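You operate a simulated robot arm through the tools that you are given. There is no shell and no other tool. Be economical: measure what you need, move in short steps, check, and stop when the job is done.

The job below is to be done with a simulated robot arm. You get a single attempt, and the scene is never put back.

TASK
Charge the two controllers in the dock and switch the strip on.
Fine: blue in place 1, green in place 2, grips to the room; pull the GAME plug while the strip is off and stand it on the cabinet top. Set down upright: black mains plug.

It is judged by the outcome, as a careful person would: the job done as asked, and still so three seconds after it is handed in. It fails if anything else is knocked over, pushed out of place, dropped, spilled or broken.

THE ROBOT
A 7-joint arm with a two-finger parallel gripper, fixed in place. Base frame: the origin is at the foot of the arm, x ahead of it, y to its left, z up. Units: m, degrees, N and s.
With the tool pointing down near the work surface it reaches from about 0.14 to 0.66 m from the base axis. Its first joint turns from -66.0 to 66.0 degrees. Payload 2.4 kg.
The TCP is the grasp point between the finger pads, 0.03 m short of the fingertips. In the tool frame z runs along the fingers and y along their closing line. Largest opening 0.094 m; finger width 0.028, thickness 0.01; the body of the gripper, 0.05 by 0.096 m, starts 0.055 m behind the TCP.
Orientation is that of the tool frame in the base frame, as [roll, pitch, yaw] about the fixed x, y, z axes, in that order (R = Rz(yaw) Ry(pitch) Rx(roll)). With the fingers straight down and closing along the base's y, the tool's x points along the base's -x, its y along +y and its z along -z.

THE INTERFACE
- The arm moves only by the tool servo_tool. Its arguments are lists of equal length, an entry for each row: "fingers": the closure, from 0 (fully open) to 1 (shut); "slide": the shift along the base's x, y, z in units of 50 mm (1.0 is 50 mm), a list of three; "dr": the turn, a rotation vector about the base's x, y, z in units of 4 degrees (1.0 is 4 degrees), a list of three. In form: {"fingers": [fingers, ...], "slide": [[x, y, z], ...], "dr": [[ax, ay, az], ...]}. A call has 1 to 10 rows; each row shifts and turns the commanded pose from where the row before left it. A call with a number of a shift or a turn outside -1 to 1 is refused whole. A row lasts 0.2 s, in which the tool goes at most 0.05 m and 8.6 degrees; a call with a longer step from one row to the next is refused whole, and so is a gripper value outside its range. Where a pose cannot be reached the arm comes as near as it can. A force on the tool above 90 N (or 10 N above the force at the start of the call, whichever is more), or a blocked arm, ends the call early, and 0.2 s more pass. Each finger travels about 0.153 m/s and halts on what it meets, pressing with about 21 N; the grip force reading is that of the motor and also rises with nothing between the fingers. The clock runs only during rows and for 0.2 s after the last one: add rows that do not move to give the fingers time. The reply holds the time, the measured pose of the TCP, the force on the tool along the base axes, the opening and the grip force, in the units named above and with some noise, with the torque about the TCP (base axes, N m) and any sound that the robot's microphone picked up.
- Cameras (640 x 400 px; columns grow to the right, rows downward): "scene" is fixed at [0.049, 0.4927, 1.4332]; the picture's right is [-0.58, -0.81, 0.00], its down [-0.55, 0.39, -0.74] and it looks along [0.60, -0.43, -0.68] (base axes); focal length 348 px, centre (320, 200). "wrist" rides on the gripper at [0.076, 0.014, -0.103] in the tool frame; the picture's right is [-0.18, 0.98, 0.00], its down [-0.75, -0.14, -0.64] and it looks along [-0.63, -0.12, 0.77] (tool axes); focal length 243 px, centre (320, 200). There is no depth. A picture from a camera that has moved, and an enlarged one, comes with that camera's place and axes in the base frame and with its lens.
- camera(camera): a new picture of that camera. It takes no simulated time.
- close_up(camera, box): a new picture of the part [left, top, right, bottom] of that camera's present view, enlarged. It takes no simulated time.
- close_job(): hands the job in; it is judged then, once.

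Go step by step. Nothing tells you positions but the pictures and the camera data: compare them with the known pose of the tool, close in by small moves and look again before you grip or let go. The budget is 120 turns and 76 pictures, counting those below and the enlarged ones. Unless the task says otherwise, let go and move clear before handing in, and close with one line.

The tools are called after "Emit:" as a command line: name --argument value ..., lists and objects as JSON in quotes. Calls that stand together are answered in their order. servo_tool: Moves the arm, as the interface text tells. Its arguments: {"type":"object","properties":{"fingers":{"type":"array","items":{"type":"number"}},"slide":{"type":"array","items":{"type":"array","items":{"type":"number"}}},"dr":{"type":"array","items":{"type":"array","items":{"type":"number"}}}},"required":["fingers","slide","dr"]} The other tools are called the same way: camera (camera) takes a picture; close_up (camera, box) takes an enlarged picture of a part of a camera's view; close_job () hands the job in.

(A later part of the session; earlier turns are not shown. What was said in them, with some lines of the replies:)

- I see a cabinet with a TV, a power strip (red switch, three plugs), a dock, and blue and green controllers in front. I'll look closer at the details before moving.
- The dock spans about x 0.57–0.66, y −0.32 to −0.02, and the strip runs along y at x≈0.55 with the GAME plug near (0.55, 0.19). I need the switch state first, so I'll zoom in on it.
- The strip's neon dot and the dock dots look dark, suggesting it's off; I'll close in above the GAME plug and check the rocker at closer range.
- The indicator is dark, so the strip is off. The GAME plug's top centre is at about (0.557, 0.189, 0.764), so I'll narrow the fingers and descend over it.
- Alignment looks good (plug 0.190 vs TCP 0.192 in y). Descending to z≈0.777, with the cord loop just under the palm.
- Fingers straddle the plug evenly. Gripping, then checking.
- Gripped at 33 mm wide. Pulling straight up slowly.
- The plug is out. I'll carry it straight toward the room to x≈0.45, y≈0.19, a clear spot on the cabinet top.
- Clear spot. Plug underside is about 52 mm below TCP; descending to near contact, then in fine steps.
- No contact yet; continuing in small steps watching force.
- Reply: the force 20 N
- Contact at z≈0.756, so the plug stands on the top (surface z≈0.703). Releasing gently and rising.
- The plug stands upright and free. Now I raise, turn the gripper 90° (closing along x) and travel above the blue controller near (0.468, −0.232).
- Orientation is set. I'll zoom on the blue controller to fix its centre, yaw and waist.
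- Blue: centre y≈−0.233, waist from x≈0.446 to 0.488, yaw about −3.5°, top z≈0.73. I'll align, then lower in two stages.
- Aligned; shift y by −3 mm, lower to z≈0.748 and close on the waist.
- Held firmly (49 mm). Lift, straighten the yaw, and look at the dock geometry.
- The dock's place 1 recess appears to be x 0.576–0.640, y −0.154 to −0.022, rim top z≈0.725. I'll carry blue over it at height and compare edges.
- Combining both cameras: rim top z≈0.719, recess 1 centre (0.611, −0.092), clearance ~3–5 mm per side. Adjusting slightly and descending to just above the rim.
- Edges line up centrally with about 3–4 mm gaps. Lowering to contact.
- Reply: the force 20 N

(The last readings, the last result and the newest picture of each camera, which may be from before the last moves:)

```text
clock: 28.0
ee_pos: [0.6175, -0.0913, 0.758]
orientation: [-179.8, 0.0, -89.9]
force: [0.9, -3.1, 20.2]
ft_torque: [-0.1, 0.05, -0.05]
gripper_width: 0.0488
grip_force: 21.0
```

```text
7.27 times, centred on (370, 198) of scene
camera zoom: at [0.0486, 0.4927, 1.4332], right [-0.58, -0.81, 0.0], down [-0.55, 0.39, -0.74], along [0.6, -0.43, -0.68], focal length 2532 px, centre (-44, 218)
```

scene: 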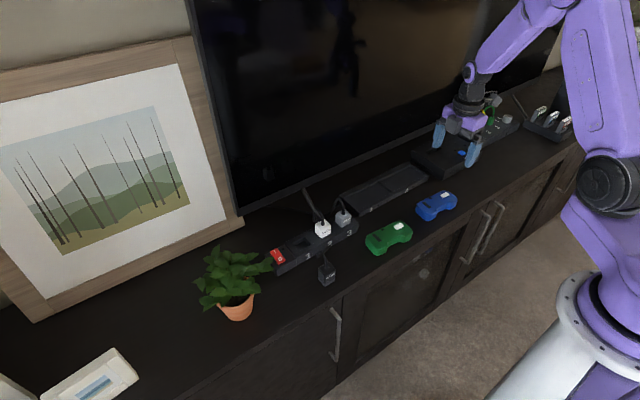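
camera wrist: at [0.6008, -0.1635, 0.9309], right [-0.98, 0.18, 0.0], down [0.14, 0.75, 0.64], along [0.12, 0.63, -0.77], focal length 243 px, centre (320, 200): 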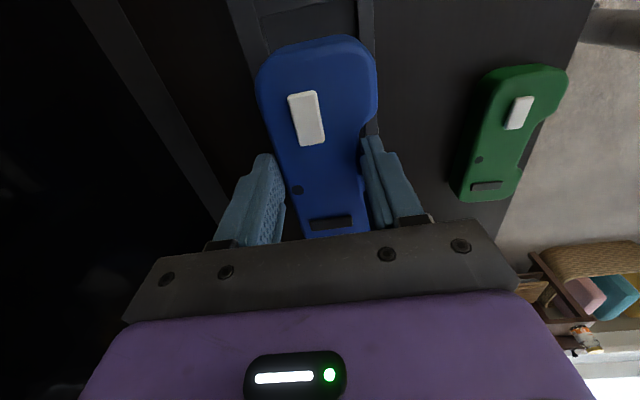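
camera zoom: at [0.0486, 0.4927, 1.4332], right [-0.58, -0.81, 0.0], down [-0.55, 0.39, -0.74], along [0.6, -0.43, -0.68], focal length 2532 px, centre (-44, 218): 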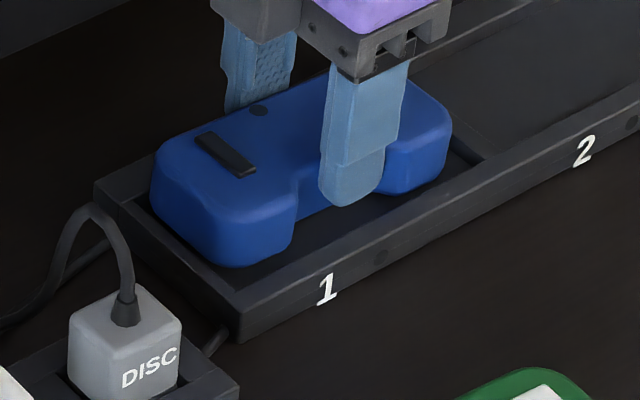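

Blue sits inside place 1. Releasing and rising.

Emit:
servo_tool --fingers '[1, 0.45, 0.3, 0.25, 0.25, 0.25, 0.25, 0.25]' --slide '[[0, 0, 0.03], [0, 0, 0], [0, 0, 0], [0, 0, 0], [0, 0, 0.3], [0, 0, 0.8], [0, 0, 0.9], [0, 0, 0]]' --dr '[[0, 0, 0], [0, 0, 0], [0, 0, 0], [0, 0, 0], [0, 0, 0], [0, 0, 0], [0, 0, 0], [0, 0, 0]]'

Emit:
camera --camera "wrist"

Emit:
close_up --camera "scene" --box '[330, 160, 430, 235]'

```text
clock: 29.8
ee_pos: [0.6157, -0.0913, 0.8592]
orientation: [180.0, 0.0, -90.0]
force: [-0.3, 1.0, -0.1]
ft_torque: [-0.02, 0.03, 0.02]
gripper_width: 0.0703
grip_force: 0.0
```

```text
31 pictures are left
camera wrist: at [0.6024, -0.1681, 0.9621], right [-0.98, 0.18, 0.0], down [0.14, 0.75, 0.64], along [0.12, 0.63, -0.77], focal length 243 px, centre (320, 200)
```

wrist: 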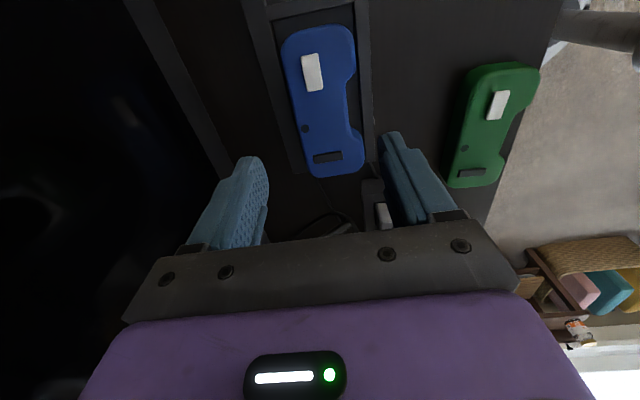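

```text
5.33 times, centred on (380, 198) of scene
camera zoom: at [0.049, 0.4927, 1.4332], right [-0.58, -0.81, 0.0], down [-0.55, 0.39, -0.74], along [0.6, -0.43, -0.68], focal length 1857 px, centre (0, 213)
```

zoom: 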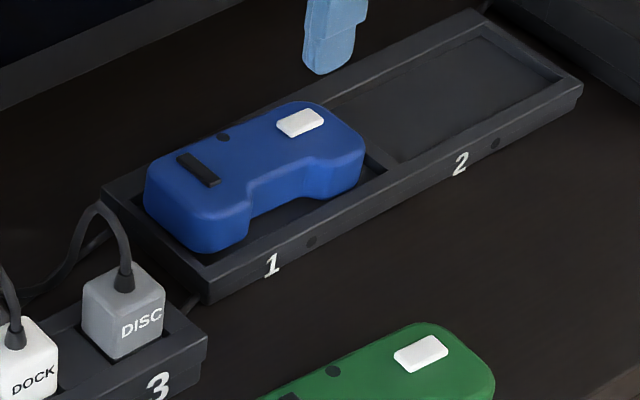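

Blue is seated flat in place 1, grips toward the room. Next, hover above green.

Emit:
servo_tool --fingers '[0.25, 0, 0, 0, 0, 0]' --slide '[[-0.6, 0.3, 0.4], [-0.7, 0.3, 0.4], [-0.7, 0.3, 0], [-0.7, 0.3, 0], [-0.35, 0.06, 0], [0, 0, 0]]' --dr '[[0, 0, 0], [0, 0, 0], [0, 0, 0], [0, 0, 0], [0, 0, 0], [0, 0, 0]]'

Emit:
close_up --camera "wrist" --box '[250, 0, 410, 160]'

```text
clock: 31.2
ee_pos: [0.4614, -0.028, 0.8986]
orientation: [-180.0, 0.0, -90.0]
force: [0.2, -1.3, 1.0]
ft_torque: [0.01, 0.0, -0.04]
gripper_width: 0.0941
grip_force: 0.1
```

```text
2.50 times, centred on (330, 80) of wrist
camera zoom: at [0.4483, -0.1044, 1.001], right [-0.98, 0.18, 0.0], down [0.14, 0.75, 0.64], along [0.12, 0.63, -0.77], focal length 606 px, centre (295, 500)
```

zoom: 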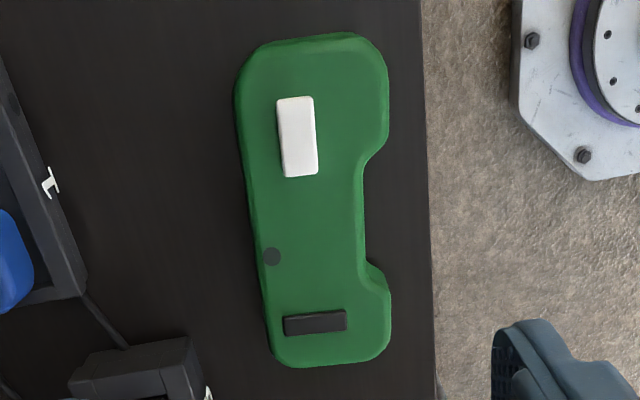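

Green: waist centre (0.457, −0.028), yaw about −5°. Aligning and lowering; last look before closing.

Emit:
servo_tool --fingers '[0, 0, 0, 0, 0, 0]' --slide '[[-0.09, -0.01, -0.6], [0, 0, -0.8], [0, 0, -0.8], [0, 0, -0.4], [0, 0, 0], [0, 0, 0]]' --dr '[[0, 0, -0.7], [0, 0, -0.6], [0, 0, 0], [0, 0, 0], [0, 0, 0], [0, 0, 0]]'

Emit:
camera --camera "wrist"

```text
clock: 32.6
ee_pos: [0.46, -0.0281, 0.7684]
orientation: [180.0, -0.1, -95.1]
force: [0.5, -0.7, -0.7]
ft_torque: [0.01, 0.0, -0.02]
gripper_width: 0.0938
grip_force: 0.1
```

```text
28 pictures are left
camera wrist: at [0.4404, -0.1029, 0.8709], right [-0.96, 0.27, 0.0], down [0.21, 0.74, 0.64], along [0.17, 0.62, -0.77], focal length 243 px, centre (320, 200)
```

wrist: 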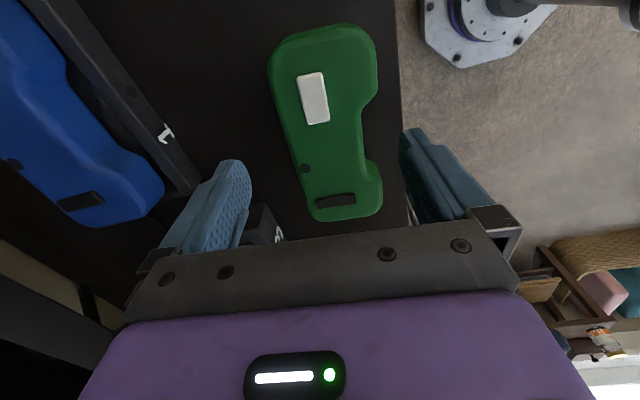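

Compared with the blue grasp, green sits ~4–5 mm further to −x, so I shift accordingly, lower and close.

Emit:
servo_tool --fingers '[0, 0, 0, 0.3, 0.45, 0.6, 1, 1]' --slide '[[-0.09, -0.04, -0.2], [0, 0, -0.21], [0, 0, 0], [0, 0, 0], [0, 0, 0], [0, 0, 0], [0, 0, 0], [0, 0, 0]]' --dr '[[0, 0, 0], [0, 0, 0], [0, 0, 0], [0, 0, 0], [0, 0, 0], [0, 0, 0], [0, 0, 0], [0, 0, 0]]'

Emit:
servo_tool --fingers '[1, 1, 1, 1, 1, 1]' --slide '[[0, 0, 0.2], [0, 0, 0.4], [0, 0, 0.6], [0, 0, 0.6], [0, 0, 0.4], [0, 0, 0]]' --dr '[[0, 0, 0], [0, 0, 0], [0, 0, 0.5], [0, 0, 0.5], [0, 0, 0.3], [0, 0, 0]]'

Emit:
camera --camera "wrist"

```text
clock: 34.4
ee_pos: [0.4545, -0.0307, 0.7481]
orientation: [-179.9, 0.0, -95.1]
force: [0.3, 0.7, -0.4]
ft_torque: [0.04, -0.06, -0.05]
gripper_width: 0.0487
grip_force: 21.0
```

```text
clock: 35.8
ee_pos: [0.4554, -0.0302, 0.8585]
orientation: [179.9, 0.0, -89.9]
force: [0.3, 0.0, -2.2]
ft_torque: [0.01, -0.01, 0.0]
gripper_width: 0.0488
grip_force: 20.2
```

```text
27 pictures are left
camera wrist: at [0.4428, -0.1068, 0.9615], right [-0.98, 0.18, 0.0], down [0.14, 0.75, 0.64], along [0.12, 0.63, -0.77], focal length 243 px, centre (320, 200)
```

wrist: 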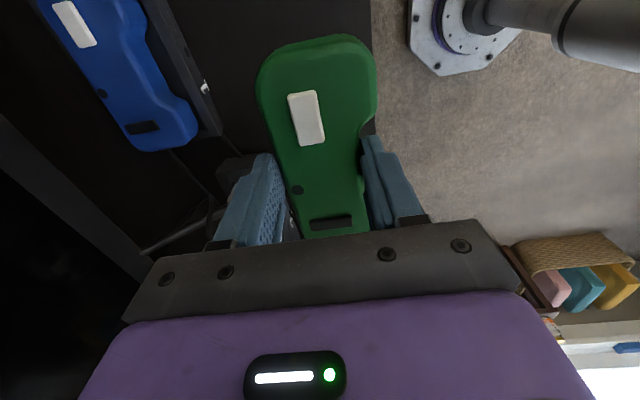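

Green is held identically to blue. Carrying it to above place 2, target TCP (0.616, −0.2415).

Emit:
servo_tool --fingers '[1, 1, 1, 1, 1, 1, 1, 1]' --slide '[[0.3, -0.6, 0], [0.4, -0.7, 0], [0.5, -0.7, 0], [0.5, -0.7, 0], [0.5, -0.7, 0], [0.5, -0.5, -0.2], [0.51, -0.33, -0.4], [0, 0, 0]]' --dr '[[0, 0, 0], [0, 0, 0], [0, 0, 0], [0, 0, 0], [0, 0, 0], [0, 0, 0], [0, 0, 0], [0, 0, 0]]'

Emit:
close_up --camera "wrist" --box '[210, 0, 400, 140]'

Emit:
close_up --camera "scene" --box '[350, 130, 450, 205]'

```text
clock: 37.6
ee_pos: [0.6168, -0.2422, 0.8279]
orientation: [179.9, 0.0, -89.9]
force: [-0.2, 0.2, -1.8]
ft_torque: [-0.05, 0.01, 0.0]
gripper_width: 0.0483
grip_force: 20.7
```

```text
2.86 times, centred on (305, 70) of wrist
camera zoom: at [0.6043, -0.319, 0.9307], right [-0.98, 0.18, 0.0], down [0.14, 0.75, 0.64], along [0.12, 0.63, -0.77], focal length 693 px, centre (363, 571)
```

zoom: 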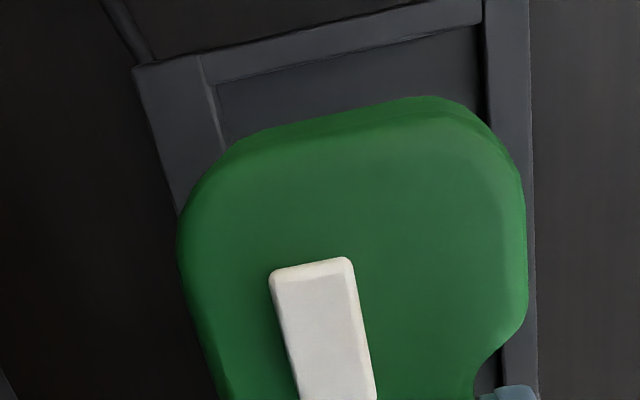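

```text
5.33 times, centred on (400, 168) of scene
camera zoom: at [0.049, 0.4927, 1.4332], right [-0.58, -0.81, 0.0], down [-0.55, 0.39, -0.74], along [0.6, -0.43, -0.68], focal length 1857 px, centre (-107, 373)
```

zoom: 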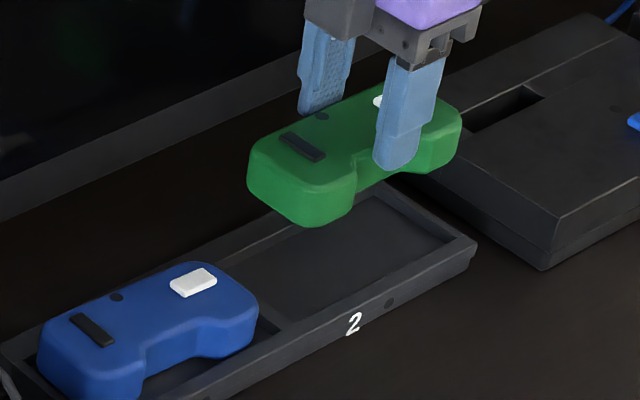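

Reach is fine. The end-wall gap at −y looks small, so I nudge +2 mm in y, lower to just over the rim and recheck.

Emit:
servo_tool --fingers '[1, 1, 1, 1, 1, 1]' --slide '[[0.0, 0.04, -0.1], [0, 0, -0.4], [0, 0, -0.4], [0, 0, -0.2], [0, 0, 0], [0, 0, 0]]' --dr '[[0, 0, 0], [0, 0, 0], [0, 0, 0], [0, 0, 0], [0, 0, 0], [0, 0, 0]]'

Emit:
close_up --camera "wrist" --box '[210, 0, 400, 140]'

Emit:
close_up --camera "scene" --box '[350, 145, 450, 220]'

```text
clock: 39.0
ee_pos: [0.6158, -0.24, 0.7707]
orientation: [180.0, 0.0, -89.9]
force: [0.0, -0.2, -2.1]
ft_torque: [0.0, 0.02, 0.01]
gripper_width: 0.0486
grip_force: 20.5
```

```text
2.86 times, centred on (305, 70) of wrist
camera zoom: at [0.6033, -0.3159, 0.875], right [-0.98, 0.18, 0.0], down [0.14, 0.75, 0.64], along [0.12, 0.63, -0.77], focal length 693 px, centre (363, 571)
```

zoom: 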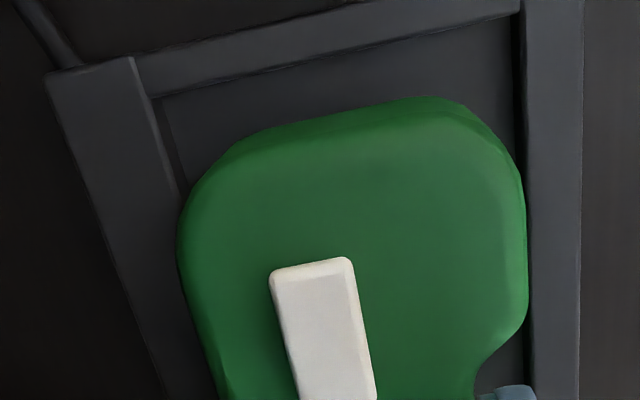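

```text
5.33 times, centred on (400, 182) of scene
camera zoom: at [0.049, 0.4927, 1.4332], right [-0.58, -0.81, 0.0], down [-0.55, 0.39, -0.74], along [0.6, -0.43, -0.68], focal length 1857 px, centre (-107, 293)
```

zoom: 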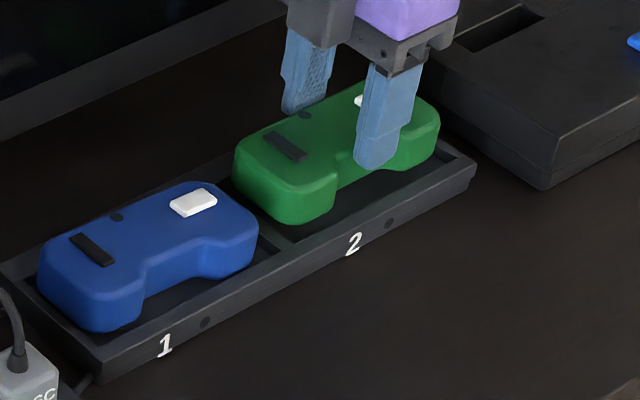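

Picture matches blue's pre-placement almost exactly. Lowering to contact.

Emit:
servo_tool --fingers '[1, 1, 1, 1, 1, 1]' --slide '[[0, 0, -0.12], [0, 0, -0.08], [0, 0, -0.05], [0, 0, -0.05], [0, 0, 0], [0, 0, 0]]' --dr '[[0, 0, 0], [0, 0, 0], [0, 0, 0], [0, 0, 0], [0, 0, 0], [0, 0, 0]]'

Emit:
close_up --camera "scene" --box '[350, 145, 450, 220]'

```text
clock: 40.4
ee_pos: [0.6166, -0.2393, 0.7607]
orientation: [-179.7, -0.1, -89.8]
force: [-3.2, 3.7, 21.9]
ft_torque: [0.14, 0.14, 0.0]
gripper_width: 0.049
grip_force: 21.3
```

```text
5.33 times, centred on (400, 182) of scene
camera zoom: at [0.0485, 0.493, 1.4331], right [-0.58, -0.82, 0.0], down [-0.55, 0.39, -0.74], along [0.6, -0.43, -0.68], focal length 1857 px, centre (-107, 293)
```

zoom: 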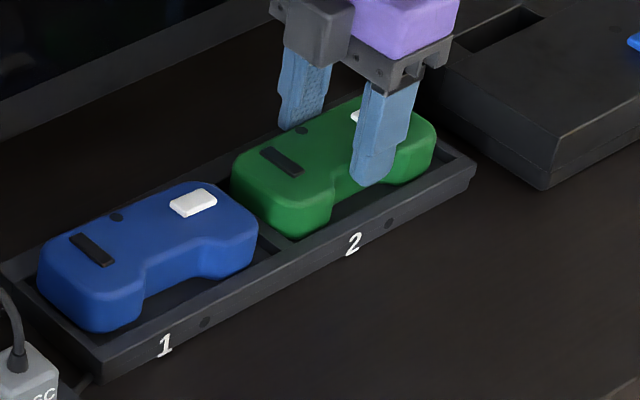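

Contact came a bit high with a slight side torque; I'll check the wrist view before releasing.

Emit:
close_up --camera "wrist" --box '[210, 0, 400, 140]'

Emit:
close_up --camera "scene" --box '[380, 155, 440, 200]'

```text
2.86 times, centred on (305, 70) of wrist
camera zoom: at [0.603, -0.3158, 0.8628], right [-0.98, 0.18, 0.0], down [0.14, 0.75, 0.64], along [0.12, 0.63, -0.77], focal length 693 px, centre (363, 571)
```

zoom: 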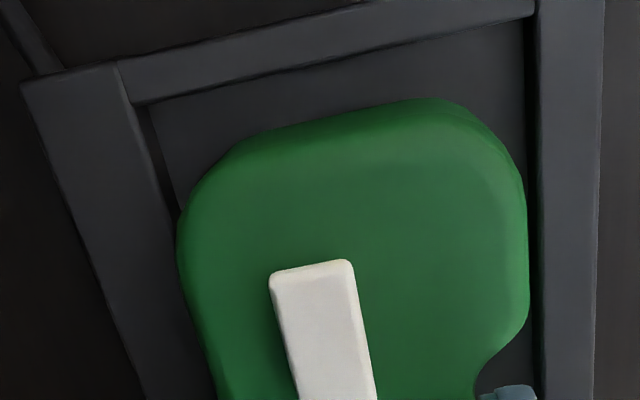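

```text
8.89 times, centred on (410, 178) of scene
camera zoom: at [0.0485, 0.493, 1.4331], right [-0.58, -0.82, 0.0], down [-0.55, 0.39, -0.74], along [0.6, -0.43, -0.68], focal length 3095 px, centre (-480, 400)
```

zoom: 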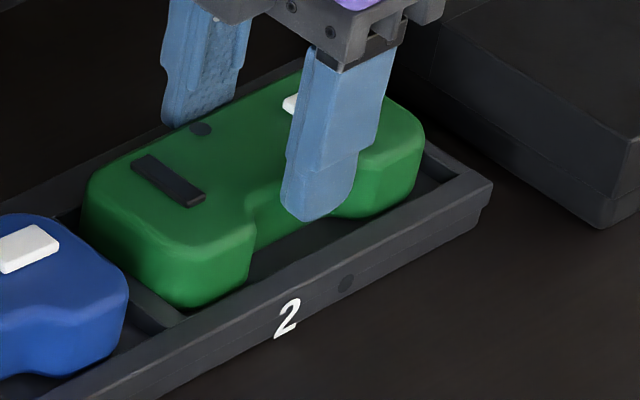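

The wrist view shows even gaps all round and no tilt. Releasing gently and rising to compare both controllers.

Emit:
servo_tool --fingers '[1, 0.45, 0.3, 0.25, 0.25, 0.25, 0.25, 0.25]' --slide '[[0, 0, 0.03], [0, 0, 0], [0, 0, 0], [0, 0, 0], [0, 0, 0.3], [0, 0, 0.8], [0, 0, 0.9], [0, 0, 0]]' --dr '[[0, 0, 0], [0, 0, 0], [0, 0, 0], [0, 0, 0], [0, 0, 0], [0, 0, 0], [0, 0, 0], [0, 0, 0]]'

Emit:
servo_tool --fingers '[0.25, 0.25, 0.25, 0.25, 0.25, 0.25]' --slide '[[-0.6, 0.4, 0.3], [-0.6, 0.6, 0], [-0.6, 0.6, 0], [-0.6, 0.6, 0], [-0.4, 0.6, 0], [0, 0, 0]]' --dr '[[0, 0, 0], [0, 0, 0], [0, 0, 0], [0, 0, 0], [0, 0, 0], [0, 0, 0]]'

Emit:
close_up --camera "scene" --box '[335, 145, 445, 228]'

Emit:
camera --camera "wrist"

```text
clock: 42.2
ee_pos: [0.6153, -0.2398, 0.8587]
orientation: [179.9, 0.0, -89.9]
force: [0.0, 0.3, -0.9]
ft_torque: [-0.02, 0.02, 0.0]
gripper_width: 0.0703
grip_force: 0.1
```

```text
clock: 43.6
ee_pos: [0.4762, -0.1005, 0.8745]
orientation: [180.0, -0.1, -90.0]
force: [-0.2, 0.8, 0.8]
ft_torque: [0.02, 0.02, -0.02]
gripper_width: 0.0708
grip_force: 0.0
```

```text
4.82 times, centred on (390, 186) of scene
camera zoom: at [0.0489, 0.4928, 1.4332], right [-0.58, -0.82, 0.0], down [-0.55, 0.39, -0.74], along [0.6, -0.43, -0.68], focal length 1678 px, centre (-17, 265)
```

zoom: 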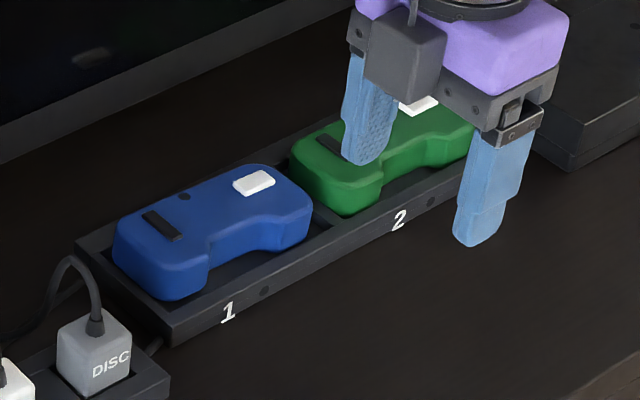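

```text
18 pictures are left
camera wrist: at [0.4627, -0.1762, 0.9775], right [-0.98, 0.18, 0.0], down [0.14, 0.75, 0.64], along [0.12, 0.63, -0.77], focal length 243 px, centre (320, 200)
```

wrist: 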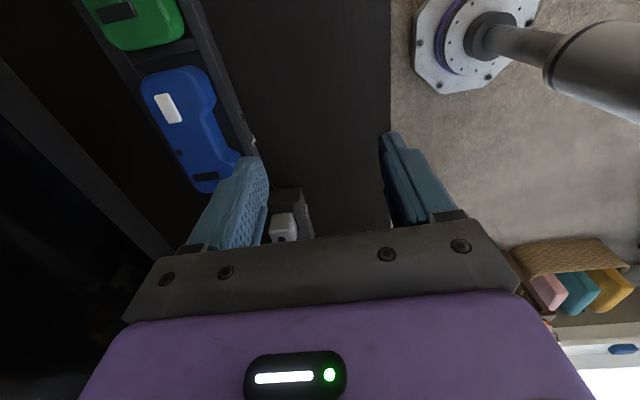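

Both controllers are seated. The rocker's I end (~0.570, 0.2615, 0.741) is raised, so it's off. I'll close the fingers and move above the I end, keeping clear of the plant.

Emit:
servo_tool --fingers '[0.6, 1, 1, 1, 1, 1, 1, 1, 1, 1]' --slide '[[0, 0.4, 0.3], [0.2, 0.8, 0], [0.25, 0.8, 0], [0.25, 0.8, 0], [0.25, 0.8, 0], [0.25, 0.8, 0], [0.25, 0.8, 0], [0.25, 0.8, 0], [0.25, 0.8, 0], [0, 0.44, 0]]' --dr '[[0, 0, 0], [0, 0, 0], [0, 0, 0], [0, 0, 0], [0, 0, 0], [0, 0, 0], [0, 0, 0], [0, 0, 0], [0, 0, 0], [0, 0, 0]]'

Emit:
camera --camera "wrist"

Emit:
camera --camera "scene"

```text
clock: 45.8
ee_pos: [0.5729, 0.2619, 0.8882]
orientation: [180.0, 0.0, -90.0]
force: [0.1, 0.6, 0.0]
ft_torque: [-0.01, -0.03, 0.04]
gripper_width: 0.0
grip_force: 20.9
```

```text
17 pictures are left
camera wrist: at [0.56, 0.1865, 0.992], right [-0.98, 0.18, 0.0], down [0.14, 0.75, 0.64], along [0.12, 0.63, -0.77], focal length 243 px, centre (320, 200)
```

wrist: 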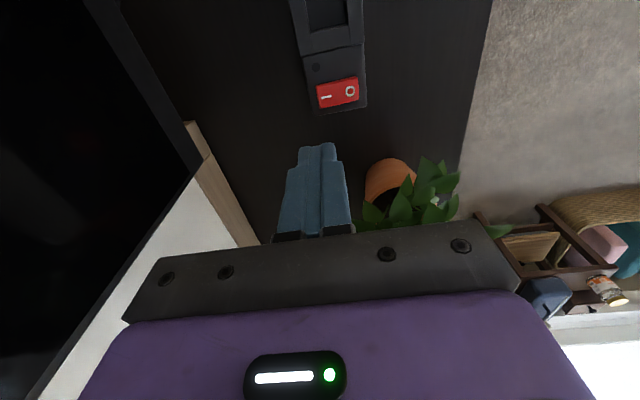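

```text
16 pictures are left
```

scene: 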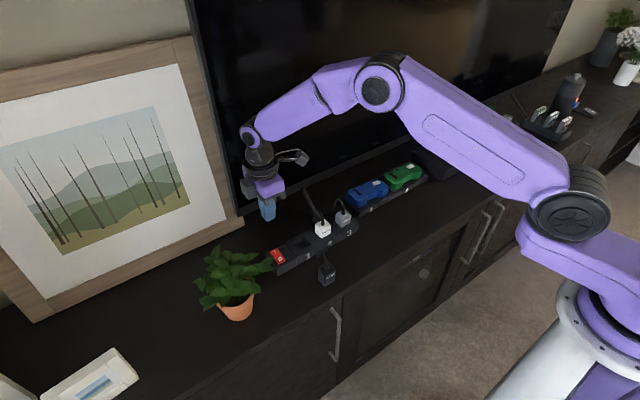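

The I mark is directly under the closed fingers at (0.570, 0.262). Descending to just above it, then pressing in small steps.

Emit:
servo_tool --fingers '[1, 1, 1, 1, 1]' --slide '[[0, 0, -0.7], [0, 0, -0.7], [0, 0, -0.4], [0, 0, -0.26], [0, 0, 0]]' --dr '[[0, 0, 0], [0, 0, 0], [0, 0, 0], [0, 0, 0], [0, 0, 0]]'

Emit:
camera --camera "wrist"

Emit:
close_up --camera "scene" --box '[230, 190, 340, 280]'

```text
clock: 47.0
ee_pos: [0.5711, 0.2622, 0.7876]
orientation: [180.0, 0.0, -89.9]
force: [-0.5, 0.1, 0.5]
ft_torque: [0.05, -0.02, 0.0]
gripper_width: 0.0
grip_force: 20.6
```

```text
15 pictures are left
camera wrist: at [0.5597, 0.1854, 0.8899], right [-0.98, 0.18, 0.0], down [0.14, 0.75, 0.64], along [0.12, 0.63, -0.77], focal length 243 px, centre (320, 200)
```

wrist: 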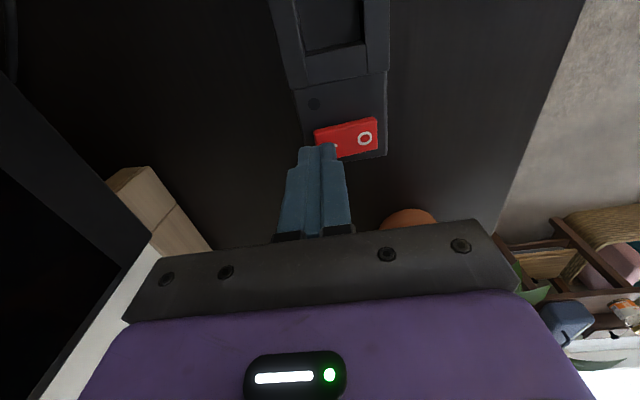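

```text
4.44 times, centred on (285, 235) of scene
camera zoom: at [0.049, 0.4927, 1.4332], right [-0.58, -0.81, 0.0], down [-0.55, 0.39, -0.74], along [0.6, -0.43, -0.68], focal length 1547 px, centre (476, 44)
```

zoom: 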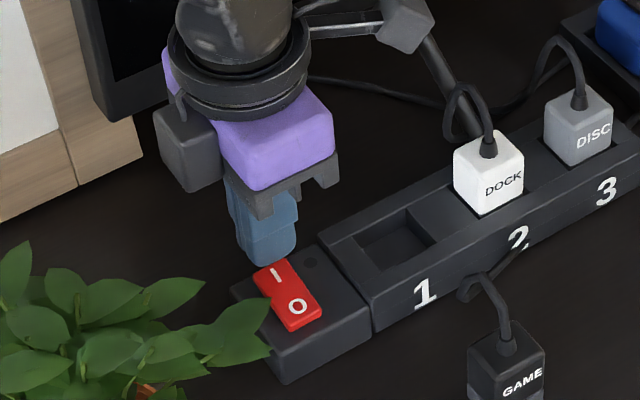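

Well placed over the I end. Pressing.

Emit:
servo_tool --fingers '[1, 1, 1, 1, 1, 1, 1]' --slide '[[0.03, 0, -0.2], [0, 0, -0.1], [0, 0, -0.06], [0, 0, -0.06], [0, 0, -0.04], [0, 0, 0], [0, 0, 0]]' --dr '[[0, 0, 0], [0, 0, 0], [0, 0, 0], [0, 0, 0], [0, 0, 0], [0, 0, 0], [0, 0, 0]]'

```text
clock: 48.6
ee_pos: [0.5737, 0.2613, 0.768]
orientation: [-179.9, 0.0, -90.1]
force: [-20.7, -14.5, 65.9]
ft_torque: [-0.41, 1.21, 0.13]
gripper_width: 0.0
grip_force: 20.9
heard: click
```

A click was heard. Backing off and checking the switch, indicator and dock lights.

Emit:
servo_tool --fingers '[1, 1, 1, 1, 1, 1]' --slide '[[0, 0, 0.1], [0, 0, 0.5], [0, 0, 0.8], [0, 0, 0.9], [0, -0.3, 0.4], [0, 0, 0]]' --dr '[[0, 0, 0], [0, 0, 0], [0, 0, 0], [0, 0, 0], [0, 0, 0], [0, 0, 0]]'

Emit:
close_up --camera "scene" --box '[255, 205, 355, 290]'

Emit:
close_up --camera "scene" --box '[340, 145, 440, 225]'

```text
clock: 50.0
ee_pos: [0.5755, 0.248, 0.9003]
orientation: [180.0, 0.0, -89.9]
force: [-0.3, 0.0, 0.1]
ft_torque: [0.02, -0.02, 0.0]
gripper_width: 0.0001
grip_force: 21.1
```

```text
4.71 times, centred on (305, 248) of scene
camera zoom: at [0.049, 0.4927, 1.4332], right [-0.58, -0.81, 0.0], down [-0.55, 0.39, -0.74], along [0.6, -0.43, -0.68], focal length 1638 px, centre (391, -24)
```

zoom: 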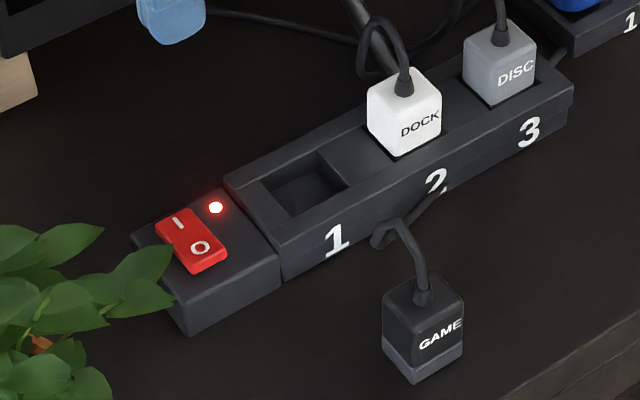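

```text
5.00 times, centred on (390, 185) of scene
camera zoom: at [0.049, 0.4927, 1.4332], right [-0.58, -0.81, 0.0], down [-0.55, 0.39, -0.74], along [0.6, -0.43, -0.68], focal length 1741 px, centre (-30, 275)
```

zoom: 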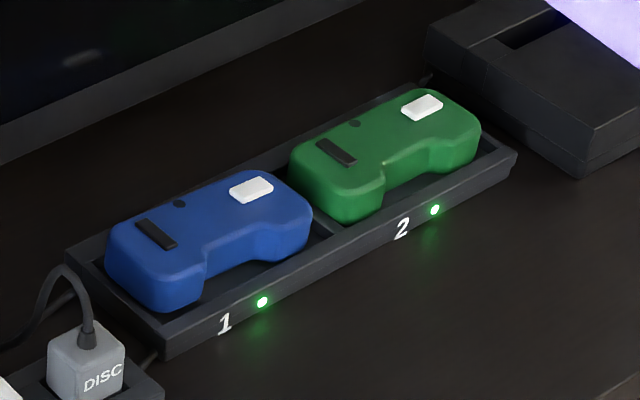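

The strip's red light and both green dock lights are on, the plug stands upright, and the arm is clear above everything. I'm handing in.

Emit:
close_job

```text
The job is handed in.
```

The job is done and handed in: blue is charging in place 1 and green in place 2 with grips to the room, the GAME plug was pulled while the strip was off and stands upright on the cabinet top, and the strip is on.
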